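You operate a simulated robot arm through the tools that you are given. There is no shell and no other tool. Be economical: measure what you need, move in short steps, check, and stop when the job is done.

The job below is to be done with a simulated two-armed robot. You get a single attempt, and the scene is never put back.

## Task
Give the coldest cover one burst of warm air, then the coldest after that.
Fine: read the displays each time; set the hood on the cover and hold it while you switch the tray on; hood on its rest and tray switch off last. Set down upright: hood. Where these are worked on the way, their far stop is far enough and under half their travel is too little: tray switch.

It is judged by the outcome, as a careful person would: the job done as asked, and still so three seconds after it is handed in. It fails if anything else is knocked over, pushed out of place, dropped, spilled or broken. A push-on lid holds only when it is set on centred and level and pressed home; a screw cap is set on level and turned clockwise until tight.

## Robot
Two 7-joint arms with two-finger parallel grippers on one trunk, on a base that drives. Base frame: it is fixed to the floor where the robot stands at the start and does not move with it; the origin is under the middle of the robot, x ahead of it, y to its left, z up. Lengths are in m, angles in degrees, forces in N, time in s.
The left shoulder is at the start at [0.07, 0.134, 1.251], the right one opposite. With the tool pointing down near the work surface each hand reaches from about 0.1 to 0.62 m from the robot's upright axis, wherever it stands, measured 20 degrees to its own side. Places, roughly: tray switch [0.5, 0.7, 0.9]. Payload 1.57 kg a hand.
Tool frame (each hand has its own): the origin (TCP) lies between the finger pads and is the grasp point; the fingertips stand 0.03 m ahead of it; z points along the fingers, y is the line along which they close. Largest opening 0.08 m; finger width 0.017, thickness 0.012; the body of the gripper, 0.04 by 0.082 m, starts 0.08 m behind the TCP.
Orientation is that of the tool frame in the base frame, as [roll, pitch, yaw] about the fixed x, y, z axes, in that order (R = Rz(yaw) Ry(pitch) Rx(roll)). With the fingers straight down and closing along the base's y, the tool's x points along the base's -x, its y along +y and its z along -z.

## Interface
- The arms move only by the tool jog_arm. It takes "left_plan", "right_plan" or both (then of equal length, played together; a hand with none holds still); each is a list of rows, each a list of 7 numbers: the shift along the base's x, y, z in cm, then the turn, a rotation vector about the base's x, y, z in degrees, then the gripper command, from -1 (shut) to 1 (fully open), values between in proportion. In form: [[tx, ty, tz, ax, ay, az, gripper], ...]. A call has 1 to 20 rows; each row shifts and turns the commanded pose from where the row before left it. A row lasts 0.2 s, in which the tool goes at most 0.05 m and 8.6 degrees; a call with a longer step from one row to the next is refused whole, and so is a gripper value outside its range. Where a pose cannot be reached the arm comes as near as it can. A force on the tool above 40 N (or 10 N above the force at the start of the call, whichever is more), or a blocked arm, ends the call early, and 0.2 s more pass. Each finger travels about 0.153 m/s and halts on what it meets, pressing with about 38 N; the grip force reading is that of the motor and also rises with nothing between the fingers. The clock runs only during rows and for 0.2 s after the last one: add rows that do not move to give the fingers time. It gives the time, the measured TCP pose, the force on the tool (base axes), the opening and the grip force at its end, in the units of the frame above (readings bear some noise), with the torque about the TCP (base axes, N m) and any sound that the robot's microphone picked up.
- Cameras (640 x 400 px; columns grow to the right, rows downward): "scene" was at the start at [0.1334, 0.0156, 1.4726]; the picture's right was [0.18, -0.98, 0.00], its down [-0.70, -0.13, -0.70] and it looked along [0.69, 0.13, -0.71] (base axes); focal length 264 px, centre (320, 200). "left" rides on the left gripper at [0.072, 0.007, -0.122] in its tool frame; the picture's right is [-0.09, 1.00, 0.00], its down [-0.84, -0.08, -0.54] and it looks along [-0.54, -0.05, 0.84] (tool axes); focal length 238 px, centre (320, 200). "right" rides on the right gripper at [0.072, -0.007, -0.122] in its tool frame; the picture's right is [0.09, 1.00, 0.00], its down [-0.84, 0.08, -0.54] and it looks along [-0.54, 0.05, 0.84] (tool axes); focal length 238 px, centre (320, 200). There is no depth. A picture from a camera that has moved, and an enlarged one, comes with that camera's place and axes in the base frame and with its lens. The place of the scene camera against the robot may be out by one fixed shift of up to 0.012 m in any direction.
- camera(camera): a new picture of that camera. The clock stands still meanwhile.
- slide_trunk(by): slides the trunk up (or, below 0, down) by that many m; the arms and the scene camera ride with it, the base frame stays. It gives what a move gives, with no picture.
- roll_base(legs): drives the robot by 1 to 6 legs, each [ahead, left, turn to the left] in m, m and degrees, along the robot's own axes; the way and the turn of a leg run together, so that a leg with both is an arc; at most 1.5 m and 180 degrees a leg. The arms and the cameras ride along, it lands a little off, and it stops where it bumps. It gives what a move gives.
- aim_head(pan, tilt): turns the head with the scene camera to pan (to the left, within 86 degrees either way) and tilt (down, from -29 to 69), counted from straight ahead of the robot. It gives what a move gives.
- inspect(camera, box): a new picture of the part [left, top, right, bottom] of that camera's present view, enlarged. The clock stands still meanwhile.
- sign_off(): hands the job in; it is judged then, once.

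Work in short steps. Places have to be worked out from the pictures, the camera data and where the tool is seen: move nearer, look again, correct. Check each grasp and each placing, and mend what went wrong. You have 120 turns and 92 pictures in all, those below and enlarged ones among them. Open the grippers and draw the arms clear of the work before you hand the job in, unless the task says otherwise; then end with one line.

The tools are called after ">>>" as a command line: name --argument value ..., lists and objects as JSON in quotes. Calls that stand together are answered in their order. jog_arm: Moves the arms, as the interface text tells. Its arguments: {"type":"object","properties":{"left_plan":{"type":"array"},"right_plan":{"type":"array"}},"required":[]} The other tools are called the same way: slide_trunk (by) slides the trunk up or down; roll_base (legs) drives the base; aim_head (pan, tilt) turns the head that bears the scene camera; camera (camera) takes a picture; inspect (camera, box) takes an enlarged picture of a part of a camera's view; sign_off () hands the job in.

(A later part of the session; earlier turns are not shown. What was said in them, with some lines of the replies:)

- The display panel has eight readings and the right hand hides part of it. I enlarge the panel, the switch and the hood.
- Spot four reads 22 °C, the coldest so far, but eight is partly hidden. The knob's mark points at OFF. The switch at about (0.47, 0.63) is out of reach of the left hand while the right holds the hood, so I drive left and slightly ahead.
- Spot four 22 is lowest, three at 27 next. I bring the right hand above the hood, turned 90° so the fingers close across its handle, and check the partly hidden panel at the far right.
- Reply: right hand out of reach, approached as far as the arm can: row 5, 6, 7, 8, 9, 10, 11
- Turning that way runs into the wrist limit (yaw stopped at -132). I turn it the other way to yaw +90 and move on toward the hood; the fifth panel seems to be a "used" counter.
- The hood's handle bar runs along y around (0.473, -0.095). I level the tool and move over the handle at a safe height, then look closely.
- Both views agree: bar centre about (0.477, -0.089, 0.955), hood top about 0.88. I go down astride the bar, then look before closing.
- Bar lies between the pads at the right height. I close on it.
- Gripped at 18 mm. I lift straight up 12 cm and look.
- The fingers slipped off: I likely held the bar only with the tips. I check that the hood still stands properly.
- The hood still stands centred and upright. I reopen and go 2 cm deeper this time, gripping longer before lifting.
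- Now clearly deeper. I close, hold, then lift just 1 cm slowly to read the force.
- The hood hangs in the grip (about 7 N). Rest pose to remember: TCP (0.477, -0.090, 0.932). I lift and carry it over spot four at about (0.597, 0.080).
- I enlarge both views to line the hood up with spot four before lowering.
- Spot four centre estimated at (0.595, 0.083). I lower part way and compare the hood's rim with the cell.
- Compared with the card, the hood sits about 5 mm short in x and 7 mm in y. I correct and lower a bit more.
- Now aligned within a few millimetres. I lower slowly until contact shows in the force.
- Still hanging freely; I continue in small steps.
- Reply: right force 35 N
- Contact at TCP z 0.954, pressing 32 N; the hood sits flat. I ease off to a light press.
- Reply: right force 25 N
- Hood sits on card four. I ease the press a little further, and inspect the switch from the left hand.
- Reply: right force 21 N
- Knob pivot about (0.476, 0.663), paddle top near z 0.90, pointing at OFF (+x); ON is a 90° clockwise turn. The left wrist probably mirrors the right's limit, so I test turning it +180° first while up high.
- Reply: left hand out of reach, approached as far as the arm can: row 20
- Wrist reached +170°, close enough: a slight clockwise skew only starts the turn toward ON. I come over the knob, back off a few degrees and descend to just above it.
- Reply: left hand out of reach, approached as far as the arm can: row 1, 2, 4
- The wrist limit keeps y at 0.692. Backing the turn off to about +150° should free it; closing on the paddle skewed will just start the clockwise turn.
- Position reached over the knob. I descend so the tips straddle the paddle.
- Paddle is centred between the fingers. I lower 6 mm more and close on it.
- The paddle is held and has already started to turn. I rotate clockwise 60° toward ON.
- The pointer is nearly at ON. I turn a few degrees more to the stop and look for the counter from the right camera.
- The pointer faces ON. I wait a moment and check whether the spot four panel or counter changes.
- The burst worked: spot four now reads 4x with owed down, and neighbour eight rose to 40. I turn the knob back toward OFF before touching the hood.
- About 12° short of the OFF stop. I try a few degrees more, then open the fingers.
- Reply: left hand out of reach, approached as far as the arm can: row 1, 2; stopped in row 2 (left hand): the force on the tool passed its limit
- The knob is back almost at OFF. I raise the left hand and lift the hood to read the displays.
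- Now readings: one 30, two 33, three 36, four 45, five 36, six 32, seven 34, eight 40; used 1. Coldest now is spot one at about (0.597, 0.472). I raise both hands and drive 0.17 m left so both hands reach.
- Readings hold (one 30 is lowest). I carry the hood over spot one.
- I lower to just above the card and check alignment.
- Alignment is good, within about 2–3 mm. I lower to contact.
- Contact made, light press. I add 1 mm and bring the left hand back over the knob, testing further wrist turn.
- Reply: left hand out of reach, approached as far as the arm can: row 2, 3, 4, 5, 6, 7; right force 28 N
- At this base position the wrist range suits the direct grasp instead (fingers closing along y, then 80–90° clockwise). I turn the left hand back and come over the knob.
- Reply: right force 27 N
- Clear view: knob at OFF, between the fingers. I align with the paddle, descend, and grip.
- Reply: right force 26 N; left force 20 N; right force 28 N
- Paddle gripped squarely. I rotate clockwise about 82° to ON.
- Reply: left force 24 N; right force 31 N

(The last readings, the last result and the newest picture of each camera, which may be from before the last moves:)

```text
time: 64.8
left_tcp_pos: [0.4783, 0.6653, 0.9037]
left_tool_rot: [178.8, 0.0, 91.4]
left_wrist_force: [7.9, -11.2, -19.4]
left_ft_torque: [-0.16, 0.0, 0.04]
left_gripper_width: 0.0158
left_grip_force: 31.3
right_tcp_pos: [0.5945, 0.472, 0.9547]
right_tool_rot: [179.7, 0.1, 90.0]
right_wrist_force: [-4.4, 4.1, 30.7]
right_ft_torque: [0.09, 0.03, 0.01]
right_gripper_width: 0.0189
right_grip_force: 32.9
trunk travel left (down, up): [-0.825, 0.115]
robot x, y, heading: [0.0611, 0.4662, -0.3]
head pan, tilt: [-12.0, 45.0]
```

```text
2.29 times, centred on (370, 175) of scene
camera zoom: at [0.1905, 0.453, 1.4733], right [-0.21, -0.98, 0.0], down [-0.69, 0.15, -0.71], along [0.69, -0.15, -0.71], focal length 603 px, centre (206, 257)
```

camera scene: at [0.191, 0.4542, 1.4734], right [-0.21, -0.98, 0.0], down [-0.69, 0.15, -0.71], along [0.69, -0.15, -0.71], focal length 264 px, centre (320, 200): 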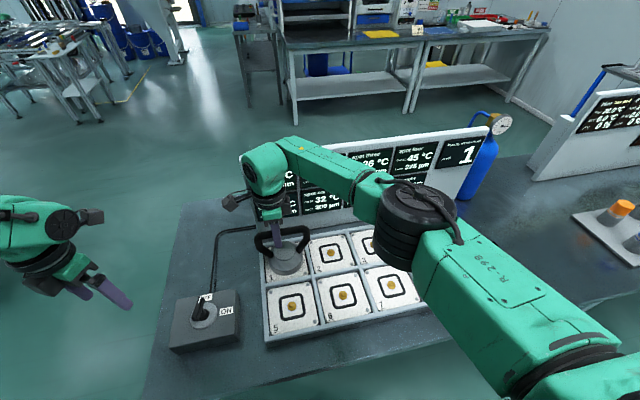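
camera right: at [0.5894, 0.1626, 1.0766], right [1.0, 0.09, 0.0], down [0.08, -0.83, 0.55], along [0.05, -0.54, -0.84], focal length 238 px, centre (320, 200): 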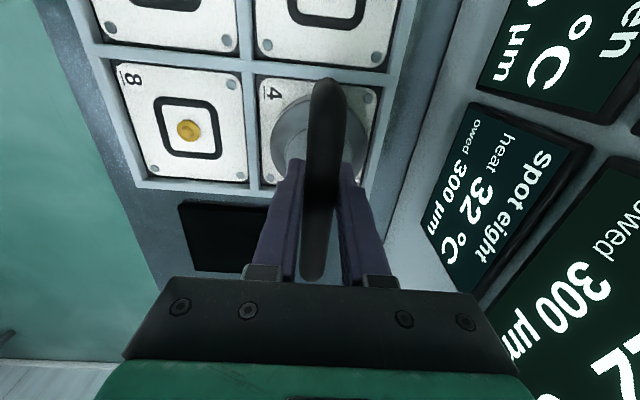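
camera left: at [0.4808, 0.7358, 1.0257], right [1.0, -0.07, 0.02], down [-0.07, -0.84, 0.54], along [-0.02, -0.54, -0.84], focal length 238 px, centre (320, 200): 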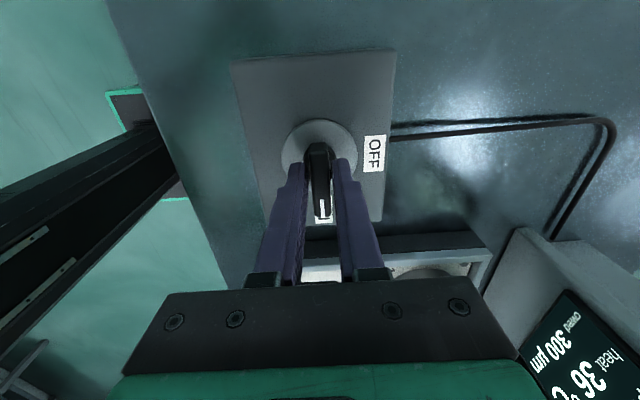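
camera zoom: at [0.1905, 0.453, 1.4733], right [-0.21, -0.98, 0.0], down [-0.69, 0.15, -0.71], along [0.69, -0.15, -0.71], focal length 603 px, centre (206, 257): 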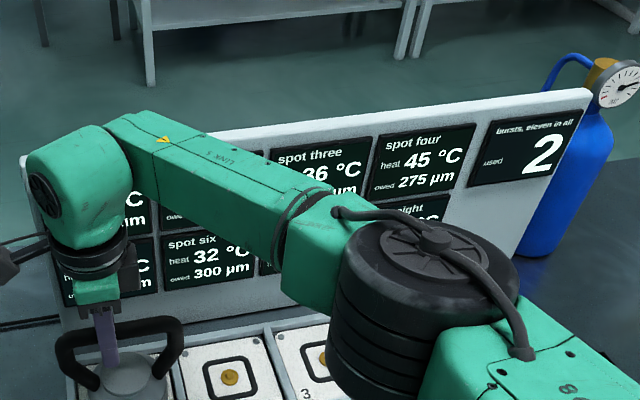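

Counter now shows 2. I hold one second, then turn the knob back to the OFF stop.

>>> jog_arm --left_plan '[[0, 0, 0, 0, 0, 0, -1], [0, 0, 0, 0, 0, 0, -1], [0, 0, 0, 0, 0, 0, -1], [0, 0, 0, 0, 0, 0, -1], [0, 0, 0, 0, 0, 0, -1], [0, 0, 0, 0, 0, 0, -1]]'

>>> inspect --camera "left" --box '[480, 260, 640, 400]'

>>> jog_arm --left_plan '[[0, 0, 0, 0, 0, 8, -1], [0, 0, 0, 0, 0, 8, -1], [0, 0, 0, 0, 0, 8, -1], [0, 0, 0, 0, 0, 8, -1], [0, 0, 0, 0, 0, 8, -1], [0, 0, 0, 0, 0, 8, -1], [0, 0, 0, 0, 0, 8, -1], [0, 0, 0, 0, 0, 8, -1], [0, 0, 0, 0, 0, 8, -1], [0, 0, 0, 0, 0, 8, -1], [0, 0, 0, 0, 0, 6, -1], [0, 0, 0, 0, 0, 4, -1], [0, 0, 0, 0, 0, 0, -1]]'

>>> camera --camera "left"

```text
time: 66.2
left_tcp_pos: [0.4786, 0.664, 0.9033]
left_tool_rot: [178.9, 0.0, 91.5]
left_wrist_force: [10.9, -3.9, -18.3]
left_ft_torque: [0.01, -0.12, 0.07]
left_gripper_width: 0.0155
left_grip_force: 31.4
right_tcp_pos: [0.5951, 0.4712, 0.9533]
right_tool_rot: [179.7, 0.0, 89.9]
right_wrist_force: [-6.1, -0.3, 31.4]
right_ft_torque: [-0.06, -0.01, 0.01]
right_gripper_width: 0.0186
right_grip_force: 32.8
trunk travel left (down, up): [-0.825, 0.115]
robot x, y, heading: [0.0567, 0.4718, -0.5]
head pan, tilt: [-12.0, 45.0]
```

```text
2.86 times, centred on (560, 330) of left
camera zoom: at [0.4806, 0.7359, 1.0257], right [1.0, -0.07, 0.02], down [-0.07, -0.84, 0.54], along [-0.02, -0.54, -0.84], focal length 681 px, centre (-366, -171)
```

zoom: 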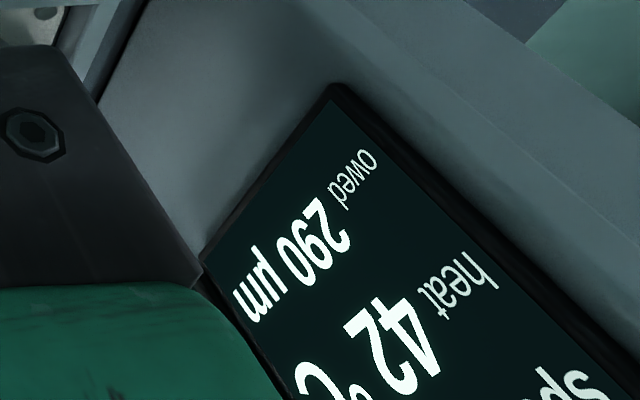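

```text
time: 69.0
left_tcp_pos: [0.4774, 0.6612, 0.9026]
left_tool_rot: [178.8, 0.2, -178.6]
left_wrist_force: [-9.2, -15.8, -7.5]
left_ft_torque: [-0.61, 0.13, 0.01]
left_gripper_width: 0.0156
left_grip_force: 30.9
right_tcp_pos: [0.5937, 0.4705, 0.9539]
right_tool_rot: [179.7, -0.1, 90.0]
right_wrist_force: [3.4, 6.1, 12.6]
right_ft_torque: [-0.03, 0.05, 0.01]
right_gripper_width: 0.0186
right_grip_force: 32.8
trunk travel left (down, up): [-0.825, 0.115]
robot x, y, heading: [0.0607, 0.4671, -0.1]
head pan, tilt: [-12.0, 45.0]
```

```text
28 pictures are left
camera left: at [0.4048, 0.664, 1.0256], right [0.07, 1.0, 0.02], down [0.84, -0.07, 0.54], along [0.54, -0.02, -0.84], focal length 238 px, centre (320, 200)
```

left: 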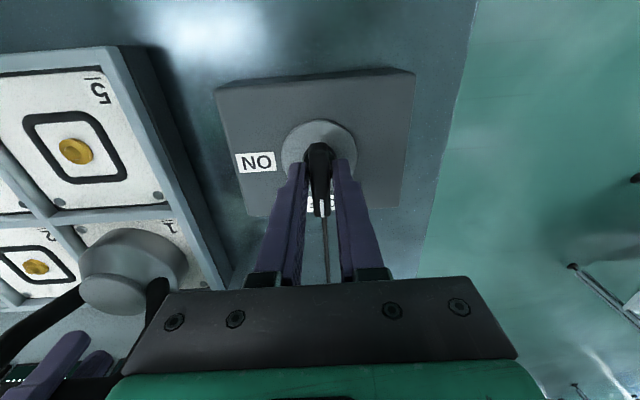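

Knob is at OFF. I release it and raise the left hand, then lift the hood off and read the panel.

>>> jog_arm --left_plan '[[0, 0, 0, 0, 0, 0, 0], [0, 0, 0, 0, 0, 0, 1], [0, 0, 0, 0, 0, 0, 1], [0, 0, 3, 0, 0, 0, 1], [0, 0, 4, 0, 0, 0, 1], [0, 0, 4, 0, 0, 0, 1], [0, 0, 0, 0, 0, 0, 1]]'

>>> jog_arm --right_plan '[[0, 0, 1, 0, 0, 0, -1], [0, 0, 2, 0, 0, 0, -1], [0, 0, 3, 0, 0, 0, -1], [0, 0, 3, 0, 0, 0, -1], [0, 0, 3, 0, 0, 0, -1], [-2, -4, 0, 0, 0, 0, -1], [-2, -4, 0, 0, 0, 0, -1], [-2, -4, 0, 0, 0, 0, -1], [-2, -4, 0, 0, 0, 0, -1], [-2, -4, 0, 0, 0, 0, -1], [-1, -4, 0, 0, 0, 0, -1], [-1, -4, 0, 0, 0, 0, -1], [0, -4, 0, 0, 0, 0, -1], [0, -4, 0, 0, 0, 0, -1], [0, 0, 0, 0, 0, 0, -1]]'

>>> camera --camera "scene"

>>> inspect --camera "scene" --box '[230, 120, 510, 240]'

```text
time: 70.6
left_tcp_pos: [0.4778, 0.6638, 1.0146]
left_tool_rot: [178.9, 0.1, -178.5]
left_wrist_force: [0.1, 0.0, -0.6]
left_ft_torque: [-0.03, 0.0, 0.01]
left_gripper_width: 0.0798
left_grip_force: 0.1
right_tcp_pos: [0.5934, 0.4701, 0.9531]
right_tool_rot: [179.7, 0.0, 89.9]
right_wrist_force: [-4.2, -2.9, 8.6]
right_ft_torque: [-0.2, -0.1, -0.03]
right_gripper_width: 0.0186
right_grip_force: 33.2
trunk travel left (down, up): [-0.825, 0.115]
robot x, y, heading: [0.0589, 0.4683, -0.1]
head pan, tilt: [-12.0, 45.0]
```

```text
time: 73.8
left_tcp_pos: [0.4818, 0.6638, 1.013]
left_tool_rot: [178.9, 0.0, -178.5]
left_wrist_force: [0.2, 0.4, 1.1]
left_ft_torque: [0.03, -0.02, 0.01]
left_gripper_width: 0.0801
left_grip_force: 0.0
right_tcp_pos: [0.4779, 0.109, 1.0714]
right_tool_rot: [179.9, 0.1, 90.0]
right_wrist_force: [1.1, -0.8, -8.2]
right_ft_torque: [0.09, 0.03, -0.01]
right_gripper_width: 0.0188
right_grip_force: 33.2
trunk travel left (down, up): [-0.825, 0.115]
robot x, y, heading: [0.0602, 0.4739, -0.1]
head pan, tilt: [-12.0, 45.0]
```

```text
27 pictures are left
camera scene: at [0.1941, 0.4529, 1.4729], right [-0.21, -0.98, 0.0], down [-0.69, 0.15, -0.71], along [0.69, -0.15, -0.71], focal length 264 px, centre (320, 200)
```

scene: 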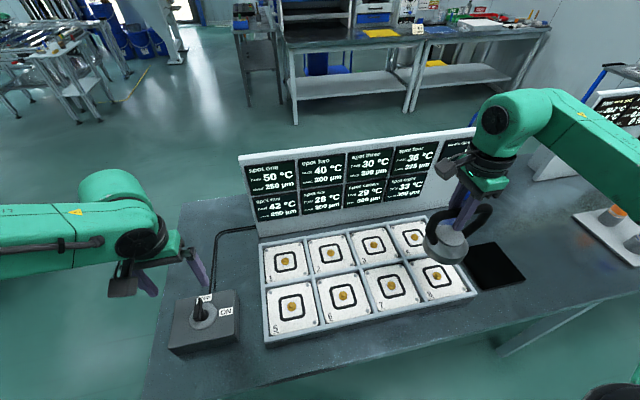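

```text
2.29 times, centred on (370, 180) of scene
camera zoom: at [0.1941, 0.4529, 1.4729], right [-0.21, -0.98, 0.0], down [-0.69, 0.15, -0.71], along [0.69, -0.15, -0.71], focal length 603 px, centre (206, 246)
```

zoom: 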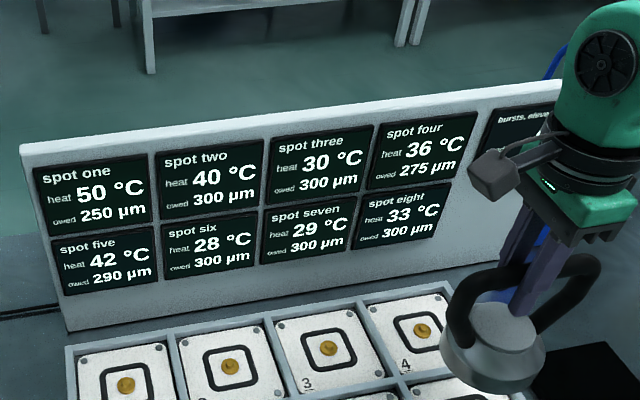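

Second burst landed on spot one (50 °C). Now I drive back right to return the hood to its rest.

>>> roll_base --legs '[[0, -0.09, 0], [0, -0.085, 0]]'

>>> camera --camera "scene"

>>> camera --camera "right"

```text
time: 75.6
left_tcp_pos: [0.4785, 0.4926, 1.0117]
left_tool_rot: [179.1, 0.0, -178.4]
left_wrist_force: [-0.6, 0.6, 1.3]
left_ft_torque: [0.0, 0.03, 0.01]
left_gripper_width: 0.0796
left_grip_force: 0.0
right_tcp_pos: [0.4768, -0.0605, 1.0731]
right_tool_rot: [179.9, 0.3, 90.0]
right_wrist_force: [0.9, 0.5, -7.5]
right_ft_torque: [0.06, 0.0, -0.03]
right_gripper_width: 0.0187
right_grip_force: 33.2
trunk travel left (down, up): [-0.825, 0.115]
robot x, y, heading: [0.0593, 0.2949, -0.1]
head pan, tilt: [-12.0, 45.0]
```

```text
25 pictures are left
camera scene: at [0.1932, 0.284, 1.473], right [-0.21, -0.98, 0.0], down [-0.69, 0.15, -0.71], along [0.69, -0.15, -0.71], focal length 264 px, centre (320, 200)
```

scene: 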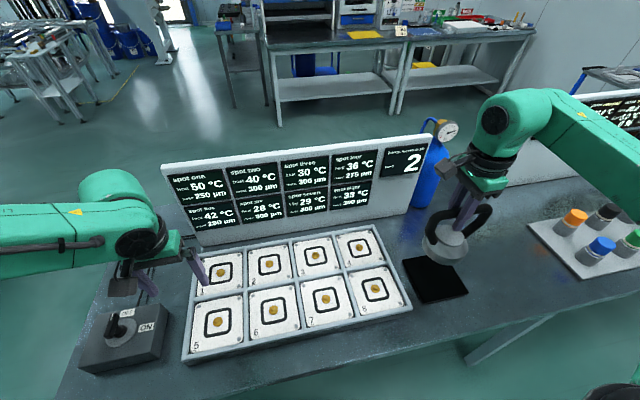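

```text
24 pictures are left
camera right: at [0.4684, 0.0113, 1.1959], right [1.0, 0.09, 0.0], down [0.08, -0.83, 0.55], along [0.05, -0.54, -0.84], focal length 238 px, centre (320, 200)
```

right: 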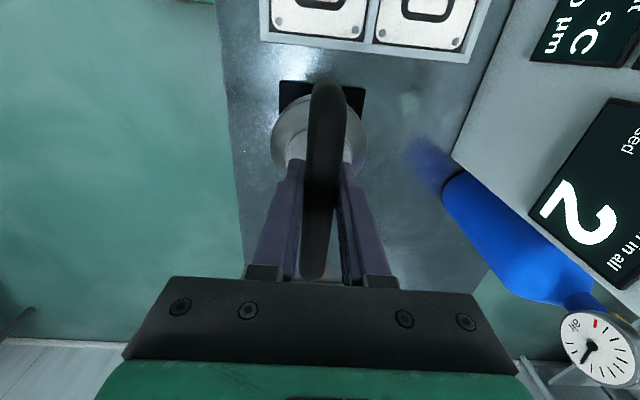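

Counter reads 2. I move to the recorded rest pose (0.477, -0.090) and lower to just above it.

>>> jog_arm --right_plan '[[0, -1.5, 0, 0, 0, 0, -1], [0, -1.5, -2, 0, 0, 0, -1], [0, 0, -3, 0, 0, 0, -1], [0, 0, -3, 0, 0, 0, -1], [0, 0, -2.5, 0, 0, 0, -1], [0, 0, -1.8, 0, 0, 0, -1], [0, 0, 0, 0, 0, 0, -1], [0, 0, 0, 0, 0, 0, -1]]'

>>> inspect --camera "scene" --box '[380, 200, 500, 310]'

>>> inspect --camera "right" --box '[220, 40, 420, 200]'

```text
time: 77.4
left_tcp_pos: [0.4798, 0.4894, 1.0122]
left_tool_rot: [178.9, 0.0, -178.6]
left_wrist_force: [0.5, 0.5, 0.0]
left_ft_torque: [0.05, 0.02, -0.01]
left_gripper_width: 0.0801
left_grip_force: 0.0
right_tcp_pos: [0.4768, -0.0953, 0.9475]
right_tool_rot: [179.9, 0.0, 90.0]
right_wrist_force: [0.5, 0.5, -7.3]
right_ft_torque: [0.12, 0.01, -0.01]
right_gripper_width: 0.0189
right_grip_force: 32.8
trunk travel left (down, up): [-0.825, 0.115]
robot x, y, heading: [0.0634, 0.2947, -0.1]
head pan, tilt: [-12.0, 45.0]
```

```text
3.64 times, centred on (440, 255) of scene
camera zoom: at [0.1931, 0.2777, 1.4729], right [-0.21, -0.98, 0.0], down [-0.69, 0.15, -0.71], along [0.69, -0.15, -0.71], focal length 959 px, centre (-116, 0)
```

zoom: 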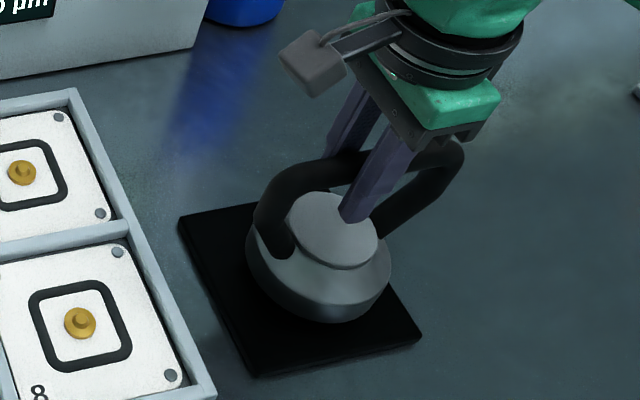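

```text
2.50 times, centred on (320, 120) of right
camera zoom: at [0.4683, -0.0236, 1.0712], right [1.0, 0.09, 0.0], down [0.08, -0.84, 0.54], along [0.05, -0.54, -0.84], focal length 596 px, centre (320, 400)
```

zoom: 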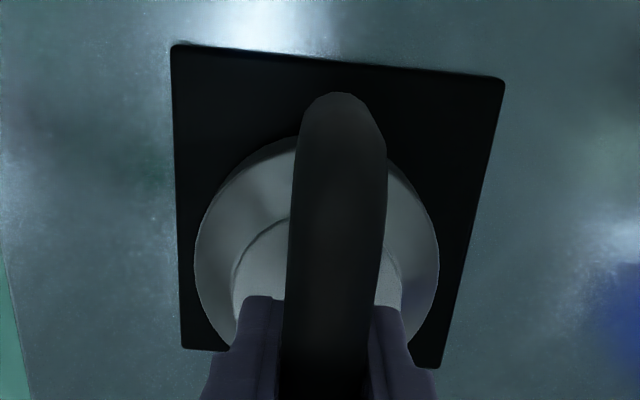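

Hood is about 4 mm too far to -y. I correct and lower onto the rest.

>>> jog_arm --right_plan '[[0, 0.45, 0, 0, 0, 0, -1], [0, 0, -0.6, 0, 0, 0, -1], [0, 0, -0.4, 0, 0, 0, -1], [0, 0, -0.3, 0, 0, 0, -1], [0, 0, -0.2, 0, 0, 0, -1], [0, 0, 0, 0, 0, 0, -1]]'

>>> inspect --camera "scene" --box '[380, 200, 500, 310]'

```text
time: 78.8
left_tcp_pos: [0.4806, 0.4887, 1.0129]
left_tool_rot: [178.9, -0.1, -178.5]
left_wrist_force: [-0.2, -0.3, 0.2]
left_ft_torque: [-0.05, 0.02, 0.03]
left_gripper_width: 0.0802
left_grip_force: 0.1
right_tcp_pos: [0.4766, -0.0907, 0.9336]
right_tool_rot: [179.9, 0.0, 89.9]
right_wrist_force: [0.7, -0.1, -7.7]
right_ft_torque: [0.08, 0.0, 0.0]
right_gripper_width: 0.0187
right_grip_force: 33.1
trunk travel left (down, up): [-0.825, 0.115]
robot x, y, heading: [0.0587, 0.294, -0.3]
head pan, tilt: [-12.0, 45.0]
```

```text
3.64 times, centred on (440, 255) of scene
camera zoom: at [0.1933, 0.2774, 1.4729], right [-0.21, -0.98, 0.0], down [-0.69, 0.15, -0.71], along [0.69, -0.15, -0.71], focal length 959 px, centre (-116, 0)
```

zoom: 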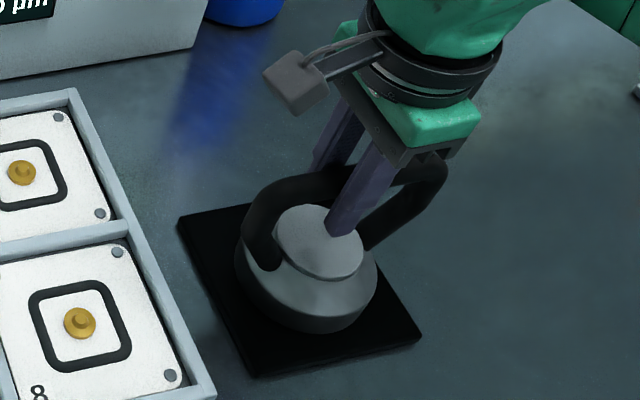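

Still carrying the weight, just above the rest. I lower a few more millimetres.

>>> jog_arm --right_plan '[[0, -0.1, -0.15, 0, 0, 0, -1], [0, 0, -0.15, 0, 0, 0, -1], [0, 0, 0, 0, 0, 0, -1]]'

```text
time: 79.6
left_tcp_pos: [0.4786, 0.49, 1.0129]
left_tool_rot: [178.9, 0.1, -178.4]
left_wrist_force: [0.6, -0.1, -0.2]
left_ft_torque: [0.02, -0.01, 0.01]
left_gripper_width: 0.0802
left_grip_force: 0.1
right_tcp_pos: [0.4765, -0.0909, 0.9318]
right_tool_rot: [179.7, 0.1, 90.0]
right_wrist_force: [2.2, -0.5, 6.7]
right_ft_torque: [-0.64, 0.19, 0.1]
right_gripper_width: 0.0188
right_grip_force: 33.1
trunk travel left (down, up): [-0.825, 0.115]
robot x, y, heading: [0.0579, 0.2953, -0.3]
head pan, tilt: [-12.0, 45.0]
```

The hood now rests on its pad. I open the fingers and lift straight up.

>>> jog_arm --right_plan '[[0, 0, 0, 0, 0, 0, -0.4], [0, 0, 0, 0, 0, 0, 0.3], [0, 0, 0, 0, 0, 0, 1], [0, 0, 0, 0, 0, 0, 1], [0, 0, 0, 0, 0, 0, 1], [0, 0, 2, 0, 0, 0, 1], [0, 0, 3, 0, 0, 0, 1], [0, 0, 4, 0, 0, 0, 1], [0, 0, 4, 0, 0, 0, 1], [0, 0, 4, 0, 0, 0, 1], [0, 0, 0, 0, 0, 0, 1]]'

>>> jog_arm --left_plan '[[0, 0, 3, 0, 0, 0, 1], [0, 0, 4, 0, 0, 0, 1], [-2, 0, 4, 0, 0, 0, 1], [-2, 0, 0, 0, 0, 0, 1]]'

>>> inspect --camera "scene" --box '[380, 200, 500, 310]'

>>> inspect --camera "scene" --box '[60, 270, 200, 380]'

>>> camera --camera "scene"

```text
time: 82.0
left_tcp_pos: [0.4789, 0.4886, 1.0108]
left_tool_rot: [178.9, -0.1, -178.5]
left_wrist_force: [0.0, -0.4, -0.4]
left_ft_torque: [0.02, -0.01, -0.01]
left_gripper_width: 0.0798
left_grip_force: 0.0
right_tcp_pos: [0.475, -0.0902, 1.1014]
right_tool_rot: [179.7, 0.1, 89.9]
right_wrist_force: [0.0, -0.4, 0.2]
right_ft_torque: [-0.02, -0.01, 0.01]
right_gripper_width: 0.08
right_grip_force: 0.1
trunk travel left (down, up): [-0.825, 0.115]
robot x, y, heading: [0.0602, 0.2961, -0.2]
head pan, tilt: [-12.0, 45.0]
```

```text
time: 83.0
left_tcp_pos: [0.439, 0.4882, 1.1242]
left_tool_rot: [178.9, 0.1, -178.4]
left_wrist_force: [0.7, 0.9, 0.8]
left_ft_torque: [0.01, -0.02, -0.03]
left_gripper_width: 0.0799
left_grip_force: 0.2
right_tcp_pos: [0.4756, -0.0898, 1.1022]
right_tool_rot: [179.8, 0.2, 90.1]
right_wrist_force: [-0.5, 0.5, 1.0]
right_ft_torque: [0.02, 0.0, 0.02]
right_gripper_width: 0.0799
right_grip_force: 0.0
trunk travel left (down, up): [-0.825, 0.115]
robot x, y, heading: [0.06, 0.2932, -0.1]
head pan, tilt: [-12.0, 45.0]
```

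```text
3.64 times, centred on (440, 255) of scene
camera zoom: at [0.1907, 0.2793, 1.4732], right [-0.21, -0.98, 0.0], down [-0.69, 0.15, -0.71], along [0.69, -0.15, -0.71], focal length 959 px, centre (-116, 0)
```

zoom: 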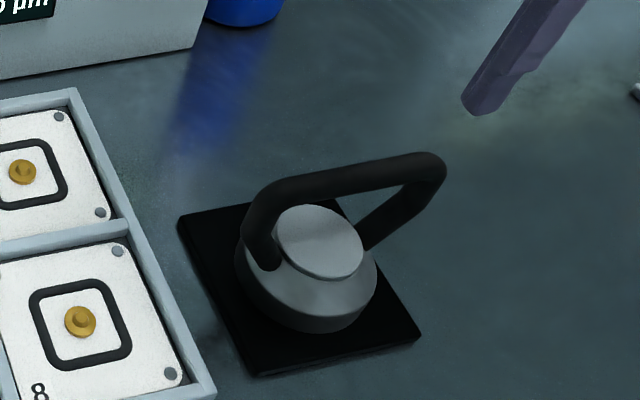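

```text
3.64 times, centred on (130, 325) of scene
camera zoom: at [0.1907, 0.2793, 1.4732], right [-0.21, -0.98, 0.0], down [-0.69, 0.15, -0.71], along [0.69, -0.15, -0.71], focal length 959 px, centre (1011, -254)
```

zoom: 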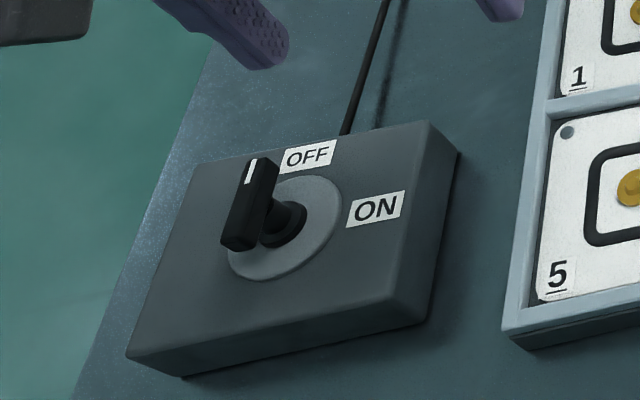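

```text
18 pictures are left
camera scene: at [0.1907, 0.2793, 1.4732], right [-0.21, -0.98, 0.0], down [-0.69, 0.15, -0.71], along [0.69, -0.15, -0.71], focal length 264 px, centre (320, 200)
```

scene: 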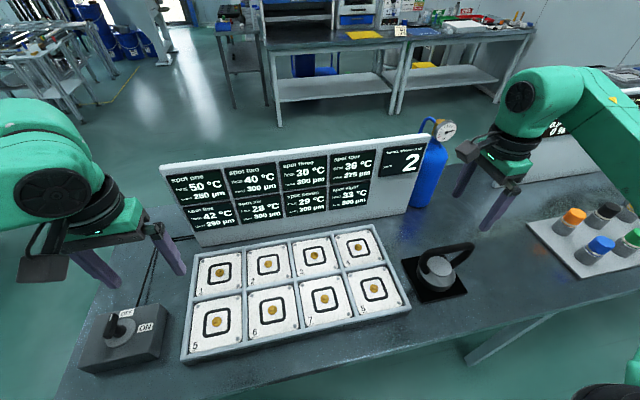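

The hood stands upright on its rest, the switch points at OFF, the counter shows two bursts, and both hands are open and clear. I hand it in.

>>> sign_off

```text
The job is handed in.
```

Spot four (22 °C) got the first burst and spot one (30 °C, the coldest when I read the displays again) got the second; the hood is upright on its rest and the tray switch is off.
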